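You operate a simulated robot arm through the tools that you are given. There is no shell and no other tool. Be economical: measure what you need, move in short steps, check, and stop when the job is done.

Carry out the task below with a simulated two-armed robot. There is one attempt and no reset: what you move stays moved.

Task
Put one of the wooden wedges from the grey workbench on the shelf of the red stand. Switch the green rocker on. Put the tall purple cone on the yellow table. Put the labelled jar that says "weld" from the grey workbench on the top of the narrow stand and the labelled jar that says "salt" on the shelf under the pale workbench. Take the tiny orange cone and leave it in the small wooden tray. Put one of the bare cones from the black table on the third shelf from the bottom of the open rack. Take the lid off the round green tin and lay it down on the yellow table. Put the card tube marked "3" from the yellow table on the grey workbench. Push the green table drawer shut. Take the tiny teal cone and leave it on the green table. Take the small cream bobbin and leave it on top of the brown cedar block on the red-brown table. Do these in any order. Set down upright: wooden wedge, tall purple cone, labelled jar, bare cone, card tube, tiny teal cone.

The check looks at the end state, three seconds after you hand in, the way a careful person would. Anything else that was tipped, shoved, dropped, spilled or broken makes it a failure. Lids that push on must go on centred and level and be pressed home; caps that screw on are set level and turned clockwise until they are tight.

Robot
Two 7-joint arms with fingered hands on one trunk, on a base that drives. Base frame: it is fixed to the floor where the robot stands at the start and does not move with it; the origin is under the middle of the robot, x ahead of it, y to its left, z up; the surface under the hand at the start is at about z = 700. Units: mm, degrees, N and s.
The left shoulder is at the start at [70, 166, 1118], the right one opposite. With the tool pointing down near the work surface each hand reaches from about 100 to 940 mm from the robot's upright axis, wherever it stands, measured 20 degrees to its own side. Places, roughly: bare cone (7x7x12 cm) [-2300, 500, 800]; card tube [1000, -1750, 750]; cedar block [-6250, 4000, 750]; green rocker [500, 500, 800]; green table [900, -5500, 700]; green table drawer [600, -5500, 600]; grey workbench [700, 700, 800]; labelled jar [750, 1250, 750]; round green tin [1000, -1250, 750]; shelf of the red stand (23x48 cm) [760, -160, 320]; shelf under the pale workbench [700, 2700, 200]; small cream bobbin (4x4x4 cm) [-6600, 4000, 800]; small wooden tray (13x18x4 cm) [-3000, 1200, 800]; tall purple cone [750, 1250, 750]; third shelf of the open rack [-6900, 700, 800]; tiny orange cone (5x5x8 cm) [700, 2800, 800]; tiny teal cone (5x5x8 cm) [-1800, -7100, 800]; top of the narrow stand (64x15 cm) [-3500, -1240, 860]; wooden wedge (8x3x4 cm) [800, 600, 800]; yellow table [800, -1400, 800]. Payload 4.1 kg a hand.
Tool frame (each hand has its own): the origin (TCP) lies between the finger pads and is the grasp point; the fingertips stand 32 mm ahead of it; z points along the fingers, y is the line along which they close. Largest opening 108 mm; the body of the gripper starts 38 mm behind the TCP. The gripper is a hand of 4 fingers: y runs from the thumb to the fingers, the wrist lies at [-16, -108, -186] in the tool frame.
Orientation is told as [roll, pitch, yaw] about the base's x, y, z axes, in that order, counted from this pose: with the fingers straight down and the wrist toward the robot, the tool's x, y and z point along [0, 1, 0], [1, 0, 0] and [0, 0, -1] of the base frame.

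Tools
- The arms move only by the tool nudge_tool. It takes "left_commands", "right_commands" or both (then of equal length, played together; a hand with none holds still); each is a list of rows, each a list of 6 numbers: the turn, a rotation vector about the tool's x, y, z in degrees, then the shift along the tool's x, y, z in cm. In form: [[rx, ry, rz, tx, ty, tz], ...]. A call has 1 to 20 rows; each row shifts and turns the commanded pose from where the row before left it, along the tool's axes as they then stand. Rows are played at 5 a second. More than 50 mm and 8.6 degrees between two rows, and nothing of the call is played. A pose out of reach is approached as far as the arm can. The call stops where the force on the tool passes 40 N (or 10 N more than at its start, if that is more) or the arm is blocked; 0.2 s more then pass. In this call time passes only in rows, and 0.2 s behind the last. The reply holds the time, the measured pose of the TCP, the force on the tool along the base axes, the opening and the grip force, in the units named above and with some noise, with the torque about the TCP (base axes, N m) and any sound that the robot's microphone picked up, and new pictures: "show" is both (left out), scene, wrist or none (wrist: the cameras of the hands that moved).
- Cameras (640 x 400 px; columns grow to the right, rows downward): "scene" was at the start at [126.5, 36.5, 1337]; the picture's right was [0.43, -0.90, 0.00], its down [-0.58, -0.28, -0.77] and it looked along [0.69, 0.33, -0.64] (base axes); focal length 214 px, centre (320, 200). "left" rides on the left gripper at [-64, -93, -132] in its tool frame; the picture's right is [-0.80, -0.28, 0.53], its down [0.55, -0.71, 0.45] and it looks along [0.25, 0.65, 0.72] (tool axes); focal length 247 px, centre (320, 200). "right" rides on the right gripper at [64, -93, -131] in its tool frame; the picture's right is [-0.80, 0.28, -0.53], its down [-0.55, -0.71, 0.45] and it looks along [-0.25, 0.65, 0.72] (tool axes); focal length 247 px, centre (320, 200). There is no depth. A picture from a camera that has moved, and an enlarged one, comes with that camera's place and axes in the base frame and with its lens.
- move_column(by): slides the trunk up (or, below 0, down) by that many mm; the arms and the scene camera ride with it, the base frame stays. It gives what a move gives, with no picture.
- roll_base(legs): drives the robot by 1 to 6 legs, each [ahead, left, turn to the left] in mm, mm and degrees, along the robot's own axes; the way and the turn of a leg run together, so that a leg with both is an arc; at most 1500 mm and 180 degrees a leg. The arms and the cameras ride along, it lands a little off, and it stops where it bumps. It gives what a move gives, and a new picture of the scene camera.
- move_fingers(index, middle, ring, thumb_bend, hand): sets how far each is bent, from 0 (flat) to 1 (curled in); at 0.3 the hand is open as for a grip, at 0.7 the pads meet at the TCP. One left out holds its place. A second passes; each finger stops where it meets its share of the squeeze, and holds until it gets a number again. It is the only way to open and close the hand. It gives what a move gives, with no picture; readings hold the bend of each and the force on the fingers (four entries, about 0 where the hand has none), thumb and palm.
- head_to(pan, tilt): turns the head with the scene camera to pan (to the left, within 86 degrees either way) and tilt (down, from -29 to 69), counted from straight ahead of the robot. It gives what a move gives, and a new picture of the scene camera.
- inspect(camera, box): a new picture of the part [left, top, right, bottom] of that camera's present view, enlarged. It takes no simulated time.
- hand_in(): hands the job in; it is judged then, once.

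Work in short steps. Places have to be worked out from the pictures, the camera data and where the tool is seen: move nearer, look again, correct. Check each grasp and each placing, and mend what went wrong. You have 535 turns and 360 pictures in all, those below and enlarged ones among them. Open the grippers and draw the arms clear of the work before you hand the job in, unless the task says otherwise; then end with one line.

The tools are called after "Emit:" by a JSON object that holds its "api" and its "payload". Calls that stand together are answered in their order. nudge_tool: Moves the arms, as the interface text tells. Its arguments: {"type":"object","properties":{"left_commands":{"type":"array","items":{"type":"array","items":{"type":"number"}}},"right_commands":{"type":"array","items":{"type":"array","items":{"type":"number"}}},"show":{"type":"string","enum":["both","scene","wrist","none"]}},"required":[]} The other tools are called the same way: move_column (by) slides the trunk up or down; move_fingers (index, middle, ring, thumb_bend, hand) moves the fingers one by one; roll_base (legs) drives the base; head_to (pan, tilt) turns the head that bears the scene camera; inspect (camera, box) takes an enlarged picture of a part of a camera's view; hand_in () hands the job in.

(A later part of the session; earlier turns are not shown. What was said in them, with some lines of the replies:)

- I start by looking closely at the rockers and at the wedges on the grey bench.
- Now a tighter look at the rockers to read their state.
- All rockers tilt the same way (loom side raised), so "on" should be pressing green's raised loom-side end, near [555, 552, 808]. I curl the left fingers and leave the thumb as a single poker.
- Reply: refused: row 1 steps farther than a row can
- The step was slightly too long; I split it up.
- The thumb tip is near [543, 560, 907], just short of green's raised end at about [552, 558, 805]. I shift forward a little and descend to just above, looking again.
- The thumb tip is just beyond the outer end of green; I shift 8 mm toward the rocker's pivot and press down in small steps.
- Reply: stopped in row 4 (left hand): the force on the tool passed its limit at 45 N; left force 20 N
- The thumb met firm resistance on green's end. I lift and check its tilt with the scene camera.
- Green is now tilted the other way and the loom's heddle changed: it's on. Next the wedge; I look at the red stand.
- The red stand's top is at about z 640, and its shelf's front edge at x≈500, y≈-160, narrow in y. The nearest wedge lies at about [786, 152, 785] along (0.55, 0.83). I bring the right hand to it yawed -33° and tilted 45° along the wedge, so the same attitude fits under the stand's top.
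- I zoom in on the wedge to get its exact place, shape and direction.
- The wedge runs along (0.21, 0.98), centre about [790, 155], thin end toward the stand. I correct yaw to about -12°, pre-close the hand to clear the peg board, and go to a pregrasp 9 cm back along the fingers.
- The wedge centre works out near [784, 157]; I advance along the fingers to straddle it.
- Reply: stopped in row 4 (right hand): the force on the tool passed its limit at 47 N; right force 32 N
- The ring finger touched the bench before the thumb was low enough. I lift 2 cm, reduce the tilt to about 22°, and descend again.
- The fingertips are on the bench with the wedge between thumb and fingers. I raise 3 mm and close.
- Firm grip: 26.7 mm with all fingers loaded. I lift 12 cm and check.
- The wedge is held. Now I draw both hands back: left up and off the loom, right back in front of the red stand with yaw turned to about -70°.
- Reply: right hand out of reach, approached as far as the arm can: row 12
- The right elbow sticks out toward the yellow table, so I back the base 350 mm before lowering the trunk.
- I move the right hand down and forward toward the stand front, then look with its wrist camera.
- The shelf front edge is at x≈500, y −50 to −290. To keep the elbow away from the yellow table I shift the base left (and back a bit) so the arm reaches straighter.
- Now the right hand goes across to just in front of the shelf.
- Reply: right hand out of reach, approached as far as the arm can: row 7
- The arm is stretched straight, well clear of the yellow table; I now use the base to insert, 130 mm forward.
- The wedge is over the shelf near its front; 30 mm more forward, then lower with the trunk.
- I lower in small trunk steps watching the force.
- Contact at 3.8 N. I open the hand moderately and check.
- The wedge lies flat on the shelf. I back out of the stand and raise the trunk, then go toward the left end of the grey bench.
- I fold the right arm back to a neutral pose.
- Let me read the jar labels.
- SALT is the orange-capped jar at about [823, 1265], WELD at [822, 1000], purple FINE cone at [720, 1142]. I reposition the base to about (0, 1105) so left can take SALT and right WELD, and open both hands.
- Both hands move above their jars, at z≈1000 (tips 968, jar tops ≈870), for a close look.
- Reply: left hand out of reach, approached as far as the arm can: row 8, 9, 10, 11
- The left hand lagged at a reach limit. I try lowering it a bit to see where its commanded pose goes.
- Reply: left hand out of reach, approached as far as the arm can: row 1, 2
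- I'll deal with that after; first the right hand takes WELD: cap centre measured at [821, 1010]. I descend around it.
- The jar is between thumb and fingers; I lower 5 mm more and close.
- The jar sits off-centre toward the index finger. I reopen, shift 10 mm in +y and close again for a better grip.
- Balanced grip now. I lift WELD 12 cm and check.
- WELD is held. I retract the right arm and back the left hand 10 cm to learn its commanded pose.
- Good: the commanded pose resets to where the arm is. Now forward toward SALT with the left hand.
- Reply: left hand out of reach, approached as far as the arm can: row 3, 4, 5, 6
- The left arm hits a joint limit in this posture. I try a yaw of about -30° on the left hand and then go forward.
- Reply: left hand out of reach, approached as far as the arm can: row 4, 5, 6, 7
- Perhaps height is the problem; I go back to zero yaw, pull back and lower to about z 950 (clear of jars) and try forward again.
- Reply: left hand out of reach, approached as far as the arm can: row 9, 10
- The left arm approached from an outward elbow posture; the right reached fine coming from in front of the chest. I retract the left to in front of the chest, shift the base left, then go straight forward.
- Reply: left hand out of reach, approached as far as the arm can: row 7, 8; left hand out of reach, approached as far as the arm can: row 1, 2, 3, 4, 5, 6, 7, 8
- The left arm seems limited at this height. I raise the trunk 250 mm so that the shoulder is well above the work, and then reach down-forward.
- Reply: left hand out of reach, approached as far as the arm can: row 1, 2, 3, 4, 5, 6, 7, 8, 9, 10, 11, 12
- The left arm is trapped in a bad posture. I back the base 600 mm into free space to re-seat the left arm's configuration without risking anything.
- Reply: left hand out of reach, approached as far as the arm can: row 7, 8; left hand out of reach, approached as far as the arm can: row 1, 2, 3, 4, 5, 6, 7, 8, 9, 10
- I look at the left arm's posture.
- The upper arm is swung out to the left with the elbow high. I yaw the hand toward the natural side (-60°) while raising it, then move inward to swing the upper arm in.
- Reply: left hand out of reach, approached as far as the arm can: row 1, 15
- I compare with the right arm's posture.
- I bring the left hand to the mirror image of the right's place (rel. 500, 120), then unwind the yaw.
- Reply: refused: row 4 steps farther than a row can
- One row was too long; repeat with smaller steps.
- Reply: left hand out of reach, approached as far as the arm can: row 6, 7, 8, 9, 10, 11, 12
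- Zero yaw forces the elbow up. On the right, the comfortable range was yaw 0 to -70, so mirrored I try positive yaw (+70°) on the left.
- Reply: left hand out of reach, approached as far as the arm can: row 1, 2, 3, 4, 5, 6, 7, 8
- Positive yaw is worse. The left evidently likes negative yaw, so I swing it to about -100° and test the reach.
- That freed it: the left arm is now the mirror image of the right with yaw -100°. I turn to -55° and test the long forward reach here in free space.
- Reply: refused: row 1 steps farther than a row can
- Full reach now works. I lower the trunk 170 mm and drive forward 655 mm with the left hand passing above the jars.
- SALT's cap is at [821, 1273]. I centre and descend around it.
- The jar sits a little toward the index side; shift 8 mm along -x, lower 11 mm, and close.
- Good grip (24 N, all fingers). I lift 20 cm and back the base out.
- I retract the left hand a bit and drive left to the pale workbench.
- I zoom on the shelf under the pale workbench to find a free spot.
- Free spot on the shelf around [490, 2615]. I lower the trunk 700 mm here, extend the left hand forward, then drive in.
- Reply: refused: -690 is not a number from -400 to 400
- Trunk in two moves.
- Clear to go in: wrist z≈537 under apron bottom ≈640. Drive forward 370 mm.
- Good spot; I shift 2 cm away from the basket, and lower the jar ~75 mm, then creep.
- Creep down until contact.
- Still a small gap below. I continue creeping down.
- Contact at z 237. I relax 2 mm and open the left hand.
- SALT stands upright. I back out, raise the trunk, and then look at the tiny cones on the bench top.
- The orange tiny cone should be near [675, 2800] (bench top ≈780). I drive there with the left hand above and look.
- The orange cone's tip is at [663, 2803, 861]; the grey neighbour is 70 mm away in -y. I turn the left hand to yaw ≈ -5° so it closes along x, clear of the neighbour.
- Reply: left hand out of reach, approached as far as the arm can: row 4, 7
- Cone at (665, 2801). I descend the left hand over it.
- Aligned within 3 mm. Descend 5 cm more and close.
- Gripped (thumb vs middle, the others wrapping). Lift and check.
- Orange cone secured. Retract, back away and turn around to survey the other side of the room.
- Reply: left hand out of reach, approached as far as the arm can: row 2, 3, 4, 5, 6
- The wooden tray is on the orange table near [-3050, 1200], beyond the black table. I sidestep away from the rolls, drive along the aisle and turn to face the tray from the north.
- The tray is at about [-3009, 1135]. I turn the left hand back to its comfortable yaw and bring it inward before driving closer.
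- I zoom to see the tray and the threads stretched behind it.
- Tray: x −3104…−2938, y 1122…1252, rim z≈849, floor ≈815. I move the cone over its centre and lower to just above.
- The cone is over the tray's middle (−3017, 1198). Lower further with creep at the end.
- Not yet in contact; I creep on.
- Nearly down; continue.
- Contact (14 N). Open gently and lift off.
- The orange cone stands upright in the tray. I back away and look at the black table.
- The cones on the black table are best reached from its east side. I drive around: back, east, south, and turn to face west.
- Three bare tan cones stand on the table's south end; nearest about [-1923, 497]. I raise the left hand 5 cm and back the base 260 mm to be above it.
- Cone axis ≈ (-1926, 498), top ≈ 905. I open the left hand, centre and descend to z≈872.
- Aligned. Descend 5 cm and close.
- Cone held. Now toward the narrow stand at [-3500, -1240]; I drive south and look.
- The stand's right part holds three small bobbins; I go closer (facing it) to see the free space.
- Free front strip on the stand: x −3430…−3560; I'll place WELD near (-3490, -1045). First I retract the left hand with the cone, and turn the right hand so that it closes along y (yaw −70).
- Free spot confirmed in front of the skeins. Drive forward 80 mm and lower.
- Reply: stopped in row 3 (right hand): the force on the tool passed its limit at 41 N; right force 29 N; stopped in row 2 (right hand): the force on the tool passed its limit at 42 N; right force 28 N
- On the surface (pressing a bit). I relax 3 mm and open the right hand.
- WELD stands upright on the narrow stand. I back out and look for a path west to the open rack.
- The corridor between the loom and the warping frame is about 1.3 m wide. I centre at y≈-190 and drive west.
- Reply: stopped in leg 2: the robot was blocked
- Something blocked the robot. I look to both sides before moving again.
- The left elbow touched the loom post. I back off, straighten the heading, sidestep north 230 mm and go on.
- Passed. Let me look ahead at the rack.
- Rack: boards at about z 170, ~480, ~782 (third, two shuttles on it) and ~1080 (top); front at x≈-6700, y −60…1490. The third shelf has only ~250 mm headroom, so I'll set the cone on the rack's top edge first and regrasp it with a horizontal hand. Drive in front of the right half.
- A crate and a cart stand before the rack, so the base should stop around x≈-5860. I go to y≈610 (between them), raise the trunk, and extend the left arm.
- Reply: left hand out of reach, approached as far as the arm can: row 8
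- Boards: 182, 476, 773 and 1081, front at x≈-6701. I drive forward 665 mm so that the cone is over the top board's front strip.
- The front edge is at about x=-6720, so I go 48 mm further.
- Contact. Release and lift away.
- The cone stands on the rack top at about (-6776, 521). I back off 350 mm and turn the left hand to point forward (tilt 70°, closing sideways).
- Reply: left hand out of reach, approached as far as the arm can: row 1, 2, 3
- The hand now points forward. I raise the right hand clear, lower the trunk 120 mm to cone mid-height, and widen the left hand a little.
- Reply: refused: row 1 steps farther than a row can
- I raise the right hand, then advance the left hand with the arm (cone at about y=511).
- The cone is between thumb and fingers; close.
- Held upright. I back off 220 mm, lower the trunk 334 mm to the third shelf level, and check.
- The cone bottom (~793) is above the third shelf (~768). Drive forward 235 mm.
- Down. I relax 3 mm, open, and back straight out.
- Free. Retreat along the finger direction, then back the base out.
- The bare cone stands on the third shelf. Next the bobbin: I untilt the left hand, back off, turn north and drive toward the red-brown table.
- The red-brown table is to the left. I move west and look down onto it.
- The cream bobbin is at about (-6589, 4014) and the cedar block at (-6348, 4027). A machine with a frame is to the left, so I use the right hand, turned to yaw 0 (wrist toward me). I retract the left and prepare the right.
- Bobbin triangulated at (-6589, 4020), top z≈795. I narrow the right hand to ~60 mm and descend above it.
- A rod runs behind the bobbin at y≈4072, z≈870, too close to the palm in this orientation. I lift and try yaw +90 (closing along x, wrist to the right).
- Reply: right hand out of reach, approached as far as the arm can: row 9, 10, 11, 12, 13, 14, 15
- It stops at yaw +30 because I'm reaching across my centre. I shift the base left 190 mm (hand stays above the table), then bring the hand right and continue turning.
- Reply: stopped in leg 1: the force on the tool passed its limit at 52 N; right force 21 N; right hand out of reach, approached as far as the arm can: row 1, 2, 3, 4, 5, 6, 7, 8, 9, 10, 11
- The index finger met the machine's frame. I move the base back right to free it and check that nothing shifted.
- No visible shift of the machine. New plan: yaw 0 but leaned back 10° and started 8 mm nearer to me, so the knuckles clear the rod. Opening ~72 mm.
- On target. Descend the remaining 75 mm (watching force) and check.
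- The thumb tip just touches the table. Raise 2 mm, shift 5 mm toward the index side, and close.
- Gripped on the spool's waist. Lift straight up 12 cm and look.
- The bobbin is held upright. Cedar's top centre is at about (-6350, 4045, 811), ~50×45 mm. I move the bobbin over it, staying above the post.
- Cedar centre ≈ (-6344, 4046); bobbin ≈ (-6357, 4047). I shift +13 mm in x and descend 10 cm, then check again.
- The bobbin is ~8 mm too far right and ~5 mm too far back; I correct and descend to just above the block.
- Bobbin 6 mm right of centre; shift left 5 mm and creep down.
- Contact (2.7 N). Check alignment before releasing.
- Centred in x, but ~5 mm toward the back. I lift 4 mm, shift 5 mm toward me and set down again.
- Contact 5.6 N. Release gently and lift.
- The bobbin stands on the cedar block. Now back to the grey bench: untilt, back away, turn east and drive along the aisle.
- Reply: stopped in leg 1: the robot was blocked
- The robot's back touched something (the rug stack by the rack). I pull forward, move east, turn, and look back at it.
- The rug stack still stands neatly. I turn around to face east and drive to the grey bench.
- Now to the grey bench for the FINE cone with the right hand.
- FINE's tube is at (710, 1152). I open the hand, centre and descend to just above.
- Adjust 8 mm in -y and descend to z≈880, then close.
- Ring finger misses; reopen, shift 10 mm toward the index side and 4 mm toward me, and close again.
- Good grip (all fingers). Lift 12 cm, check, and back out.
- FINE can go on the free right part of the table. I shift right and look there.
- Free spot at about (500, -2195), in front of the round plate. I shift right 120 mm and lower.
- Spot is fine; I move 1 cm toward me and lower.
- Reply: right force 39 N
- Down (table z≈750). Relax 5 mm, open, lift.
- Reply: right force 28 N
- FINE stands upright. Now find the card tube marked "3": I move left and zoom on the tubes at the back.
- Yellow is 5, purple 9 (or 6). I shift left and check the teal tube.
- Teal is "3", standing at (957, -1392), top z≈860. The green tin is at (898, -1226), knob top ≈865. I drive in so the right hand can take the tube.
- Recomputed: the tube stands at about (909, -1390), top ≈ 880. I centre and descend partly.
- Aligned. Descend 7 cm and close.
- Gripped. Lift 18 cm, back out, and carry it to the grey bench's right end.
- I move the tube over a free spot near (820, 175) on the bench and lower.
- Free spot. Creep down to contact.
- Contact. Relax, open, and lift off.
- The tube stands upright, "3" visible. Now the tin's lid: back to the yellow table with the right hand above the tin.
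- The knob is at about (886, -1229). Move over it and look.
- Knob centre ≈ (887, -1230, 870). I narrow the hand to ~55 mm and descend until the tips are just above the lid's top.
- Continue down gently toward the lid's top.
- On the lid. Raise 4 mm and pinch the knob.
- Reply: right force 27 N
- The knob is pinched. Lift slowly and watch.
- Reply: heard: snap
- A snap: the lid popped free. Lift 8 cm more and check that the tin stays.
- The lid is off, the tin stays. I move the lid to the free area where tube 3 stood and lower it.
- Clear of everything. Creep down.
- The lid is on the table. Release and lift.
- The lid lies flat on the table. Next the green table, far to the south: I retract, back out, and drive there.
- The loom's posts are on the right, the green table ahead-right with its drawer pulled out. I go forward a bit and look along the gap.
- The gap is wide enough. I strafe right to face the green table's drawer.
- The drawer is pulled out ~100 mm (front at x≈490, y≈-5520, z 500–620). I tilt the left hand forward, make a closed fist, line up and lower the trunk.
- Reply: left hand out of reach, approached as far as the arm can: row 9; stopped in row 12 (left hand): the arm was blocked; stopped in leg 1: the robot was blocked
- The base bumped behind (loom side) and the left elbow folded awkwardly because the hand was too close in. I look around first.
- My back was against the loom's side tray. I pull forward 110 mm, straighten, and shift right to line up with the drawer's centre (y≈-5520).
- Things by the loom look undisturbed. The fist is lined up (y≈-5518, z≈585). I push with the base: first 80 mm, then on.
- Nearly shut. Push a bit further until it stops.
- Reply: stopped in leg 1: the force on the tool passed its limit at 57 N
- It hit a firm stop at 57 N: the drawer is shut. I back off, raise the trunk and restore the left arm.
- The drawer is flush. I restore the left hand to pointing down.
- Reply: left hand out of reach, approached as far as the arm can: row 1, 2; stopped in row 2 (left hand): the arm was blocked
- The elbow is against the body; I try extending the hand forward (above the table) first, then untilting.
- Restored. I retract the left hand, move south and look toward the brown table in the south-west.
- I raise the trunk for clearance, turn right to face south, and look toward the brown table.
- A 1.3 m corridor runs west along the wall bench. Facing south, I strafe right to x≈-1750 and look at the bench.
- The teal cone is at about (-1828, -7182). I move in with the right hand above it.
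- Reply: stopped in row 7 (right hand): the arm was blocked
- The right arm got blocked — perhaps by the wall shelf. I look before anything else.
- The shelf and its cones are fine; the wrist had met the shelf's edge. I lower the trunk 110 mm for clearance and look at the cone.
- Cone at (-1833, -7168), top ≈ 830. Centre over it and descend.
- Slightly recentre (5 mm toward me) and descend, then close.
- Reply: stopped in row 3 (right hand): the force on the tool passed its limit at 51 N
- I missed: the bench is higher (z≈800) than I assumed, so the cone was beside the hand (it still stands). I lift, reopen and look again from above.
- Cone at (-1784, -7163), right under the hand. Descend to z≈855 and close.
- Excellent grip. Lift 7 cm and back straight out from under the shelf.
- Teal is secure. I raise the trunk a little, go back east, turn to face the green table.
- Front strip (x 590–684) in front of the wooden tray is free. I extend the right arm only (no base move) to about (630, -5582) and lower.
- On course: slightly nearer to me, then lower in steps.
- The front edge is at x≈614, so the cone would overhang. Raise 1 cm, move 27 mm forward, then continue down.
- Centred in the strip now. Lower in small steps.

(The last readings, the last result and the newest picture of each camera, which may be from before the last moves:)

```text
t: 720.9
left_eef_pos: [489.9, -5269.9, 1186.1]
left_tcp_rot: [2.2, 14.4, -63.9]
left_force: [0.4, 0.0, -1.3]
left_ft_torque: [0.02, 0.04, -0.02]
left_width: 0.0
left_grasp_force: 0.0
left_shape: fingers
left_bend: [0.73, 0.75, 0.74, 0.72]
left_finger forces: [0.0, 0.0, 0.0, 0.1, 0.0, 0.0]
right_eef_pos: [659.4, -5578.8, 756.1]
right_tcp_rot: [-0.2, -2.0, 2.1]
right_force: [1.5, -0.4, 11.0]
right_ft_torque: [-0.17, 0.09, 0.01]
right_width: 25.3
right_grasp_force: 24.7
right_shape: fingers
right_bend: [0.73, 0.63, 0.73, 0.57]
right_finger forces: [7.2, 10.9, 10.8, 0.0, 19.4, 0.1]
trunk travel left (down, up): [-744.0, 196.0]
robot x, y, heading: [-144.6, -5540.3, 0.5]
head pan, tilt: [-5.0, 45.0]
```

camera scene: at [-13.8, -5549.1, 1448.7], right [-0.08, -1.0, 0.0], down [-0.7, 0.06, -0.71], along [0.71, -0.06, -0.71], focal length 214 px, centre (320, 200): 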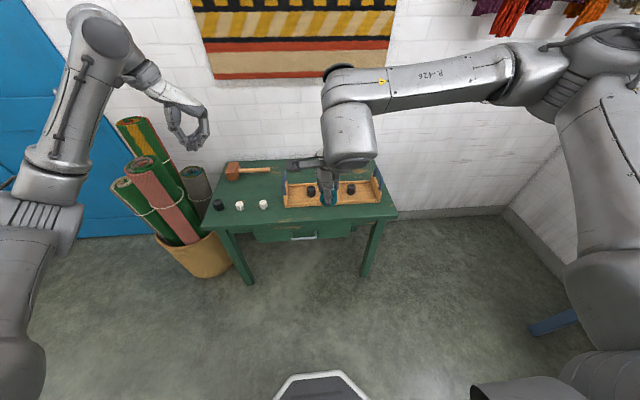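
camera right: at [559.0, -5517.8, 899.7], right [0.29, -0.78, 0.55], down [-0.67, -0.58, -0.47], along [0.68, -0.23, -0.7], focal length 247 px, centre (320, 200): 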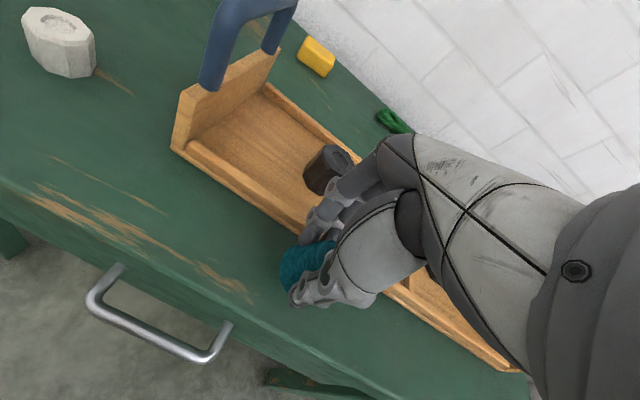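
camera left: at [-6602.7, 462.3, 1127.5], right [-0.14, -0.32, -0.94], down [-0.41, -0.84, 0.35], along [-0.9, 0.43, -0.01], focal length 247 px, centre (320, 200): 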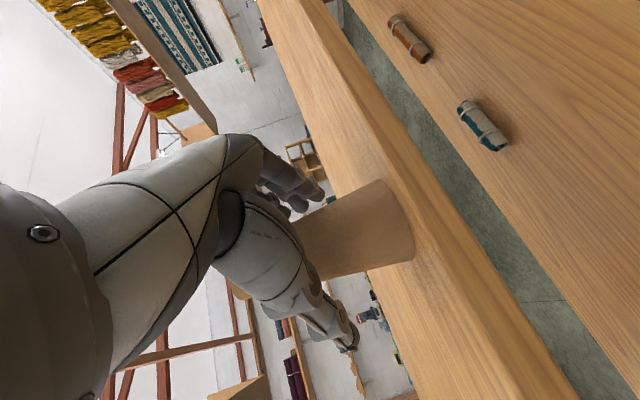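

Contact (11 N). Relax, open moderately, and lift off.

Emit:
{"api": "nudge_tool", "payload": {"right_commands": [[0, 0, 0, 0, 0, -0.15]], "show": "none"}}

Emit:
{"api": "move_fingers", "payload": {"hand": "right", "index": 0.52, "middle": 0.52, "ring": 0.52, "thumb_bend": 0.46}}

Emit:
{"api": "nudge_tool", "payload": {"right_commands": [[0, 0, 0, 0, 0, -2], [0, 0, 0, 0, 0, -4], [0, 0, 0, 0, 0, -4], [0, 0, 0, 0, 0, -4], [0, 0, 0, 0, -2, -4]], "show": "wrist"}}

```text
t: 721.3
left_eef_pos: [489.3, -5270.6, 1186.0]
left_tcp_rot: [2.2, 14.5, -63.8]
left_force: [0.2, 0.1, 0.2]
left_ft_torque: [-0.03, -0.02, 0.03]
left_width: 0.0
left_grasp_force: 0.1
left_shape: fingers
left_bend: [0.73, 0.75, 0.74, 0.72]
left_finger forces: [0.1, 0.0, 0.1, 0.1, 0.0, 0.0]
right_eef_pos: [658.5, -5579.6, 756.5]
right_tcp_rot: [-0.3, -2.1, 2.1]
right_force: [3.3, -0.3, 9.8]
right_ft_torque: [-0.14, 0.03, 0.04]
right_width: 24.8
right_grasp_force: 24.0
right_shape: fingers
right_bend: [0.73, 0.63, 0.74, 0.57]
right_finger forces: [7.7, 11.6, 10.4, 0.0, 19.0, 0.0]
trunk travel left (down, up): [-744.0, 196.0]
robot x, y, heading: [-146.7, -5543.4, 0.4]
head pan, tilt: [-5.0, 45.0]
```

```text
t: 722.3
left_eef_pos: [491.8, -5270.2, 1184.4]
left_tcp_rot: [2.1, 14.5, -63.9]
left_force: [0.2, -0.3, -0.1]
left_ft_torque: [-0.02, 0.0, -0.04]
left_width: 0.0
left_grasp_force: 0.1
left_shape: fingers
left_bend: [0.73, 0.75, 0.74, 0.72]
left_finger forces: [0.0, 0.0, 0.1, 0.0, 0.1, 0.0]
right_eef_pos: [658.7, -5579.0, 754.8]
right_tcp_rot: [-0.3, -1.9, 2.1]
right_force: [-2.6, 0.0, 0.2]
right_ft_torque: [0.0, 0.04, -0.01]
right_width: 56.3
right_grasp_force: 0.3
right_shape: fingers
right_bend: [0.53, 0.53, 0.52, 0.46]
right_finger forces: [1.3, 0.7, 0.0, 0.0, 0.0, 0.0]
trunk travel left (down, up): [-744.0, 196.0]
robot x, y, heading: [-147.0, -5544.1, 0.3]
head pan, tilt: [-5.0, 45.0]
```

```text
t: 723.5
left_eef_pos: [489.0, -5270.3, 1185.6]
left_tcp_rot: [2.2, 14.5, -63.9]
left_force: [-0.5, 0.1, 0.4]
left_ft_torque: [0.02, -0.03, -0.02]
left_width: 0.0
left_grasp_force: 0.1
left_shape: fingers
left_bend: [0.73, 0.75, 0.74, 0.72]
left_finger forces: [0.1, 0.0, 0.0, 0.0, 0.0, 0.1]
right_eef_pos: [629.0, -5579.7, 937.7]
right_tcp_rot: [-0.2, -2.0, 2.1]
right_force: [-0.1, 0.5, 0.3]
right_ft_torque: [-0.02, -0.04, -0.01]
right_width: 58.1
right_grasp_force: 0.1
right_shape: fingers
right_bend: [0.52, 0.52, 0.52, 0.46]
right_finger forces: [0.1, 0.0, 0.0, 0.0, 0.0, 0.1]
trunk travel left (down, up): [-744.0, 196.0]
robot x, y, heading: [-143.9, -5541.1, 0.3]
head pan, tilt: [-5.0, 45.0]
camera right: at [529.6, -5519.1, 1067.4], right [0.29, -0.79, 0.54], down [-0.67, -0.58, -0.47], along [0.68, -0.23, -0.7], focal length 247 px, centre (320, 200)
```

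right: 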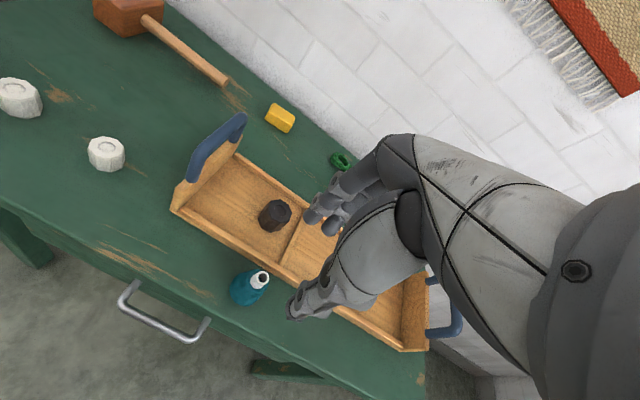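

The teal cone stands upright on the green table. All tasks are done; I open both hands and draw the right arm clear of the table.

Emit:
{"api": "nudge_tool", "payload": {"right_commands": [[0, 0, 0, 0, -4.5, -1], [0, 0, 0, 0, -4.5, -1], [0, 0, 0, 0, -4.5, -1], [0, 0, 0, 0, -4.5, 0]], "show": "none"}}

Emit:
{"api": "move_fingers", "payload": {"hand": "left", "index": 0.3, "middle": 0.3, "ring": 0.3, "thumb_bend": 0.3}}

Emit:
{"api": "move_fingers", "payload": {"hand": "right", "index": 0.3, "middle": 0.3, "ring": 0.3, "thumb_bend": 0.3}}

Emit:
{"api": "inspect", "payload": {"camera": "scene", "box": [195, 145, 405, 275]}}

```text
t: 724.5
left_eef_pos: [490.2, -5270.6, 1185.4]
left_tcp_rot: [2.2, 14.5, -63.9]
left_force: [-0.2, -0.6, -0.3]
left_ft_torque: [0.03, 0.02, -0.02]
left_width: 0.3
left_grasp_force: 0.0
left_shape: fingers
left_bend: [0.73, 0.75, 0.74, 0.72]
left_finger forces: [0.0, 0.0, 0.0, 0.0, 0.0, 0.2]
right_eef_pos: [452.7, -5585.1, 958.2]
right_tcp_rot: [-0.2, -2.0, 2.1]
right_force: [-0.1, 0.1, -0.4]
right_ft_torque: [0.0, 0.03, -0.02]
right_width: 57.6
right_grasp_force: 0.1
right_shape: fingers
right_bend: [0.52, 0.52, 0.52, 0.46]
right_finger forces: [0.0, 0.0, 0.0, 0.1, 0.0, 0.0]
trunk travel left (down, up): [-744.0, 196.0]
robot x, y, heading: [-143.4, -5541.8, 0.3]
head pan, tilt: [-5.0, 45.0]
```

```text
t: 725.5
left_eef_pos: [490.1, -5268.6, 1185.2]
left_tcp_rot: [2.1, 14.5, -63.9]
left_force: [0.0, -0.4, 0.4]
left_ft_torque: [-0.01, 0.02, 0.0]
left_width: 108.3
left_grasp_force: 0.1
left_shape: fingers
left_bend: [0.3, 0.3, 0.3, 0.3]
left_finger forces: [0.0, 0.0, 0.0, 0.1, 0.1, 0.0]
right_eef_pos: [453.4, -5584.9, 957.3]
right_tcp_rot: [-0.4, -1.9, 2.1]
right_force: [-0.9, 0.2, 0.1]
right_ft_torque: [0.04, -0.04, -0.02]
right_width: 58.2
right_grasp_force: 0.1
right_shape: fingers
right_bend: [0.52, 0.52, 0.52, 0.46]
right_finger forces: [0.0, 0.1, 0.0, 0.0, 0.1, 0.1]
trunk travel left (down, up): [-744.0, 196.0]
robot x, y, heading: [-141.6, -5540.7, 0.4]
head pan, tilt: [-5.0, 45.0]
```

```text
t: 726.5
left_eef_pos: [490.4, -5270.5, 1183.9]
left_tcp_rot: [2.1, 14.5, -64.0]
left_force: [0.4, 0.5, 0.3]
left_ft_torque: [0.04, -0.01, 0.02]
left_width: 108.1
left_grasp_force: 0.2
left_shape: fingers
left_bend: [0.3, 0.3, 0.3, 0.3]
left_finger forces: [0.0, 0.0, 0.1, 0.0, 0.0, 0.0]
right_eef_pos: [454.2, -5583.7, 956.0]
right_tcp_rot: [-0.4, -1.8, 2.2]
right_force: [-0.2, -0.5, 0.7]
right_ft_torque: [-0.01, 0.02, -0.04]
right_width: 108.0
right_grasp_force: 0.1
right_shape: fingers
right_bend: [0.3, 0.3, 0.3, 0.3]
right_finger forces: [0.1, 0.1, 0.1, 0.0, 0.1, 0.0]
trunk travel left (down, up): [-744.0, 196.0]
robot x, y, heading: [-144.3, -5541.1, 0.5]
head pan, tilt: [-5.0, 45.0]
```

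```text
3.05 times, centred on (300, 210) of scene
camera zoom: at [-13.8, -5548.7, 1448.6], right [-0.08, -1.0, 0.0], down [-0.71, 0.06, -0.71], along [0.7, -0.06, -0.71], focal length 654 px, centre (381, 170)
```

zoom: 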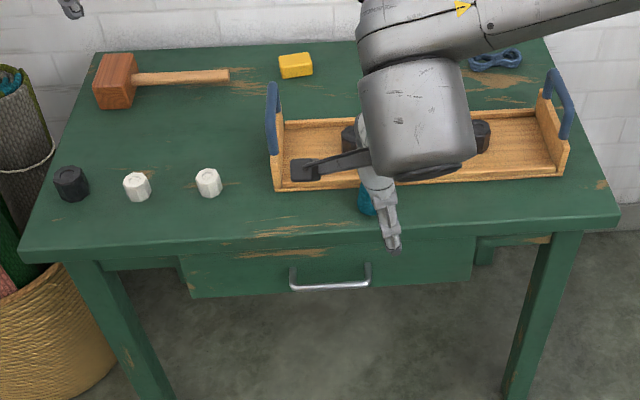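

Everything is in place: the tray on the green table hasn't moved, the drawer is flush, and both hands are open and clear. I hand in.

Emit:
{"api": "hand_in", "payload": {}}

```text
The job is handed in.
```

All twelve tasks are done and handed in. In passing I bumped the loom post, the rug stack, the blue machine's frame, the loom's side tray and the wall shelf; I saw no damage at any of them, but checked the loom posts and the machine only roughly.
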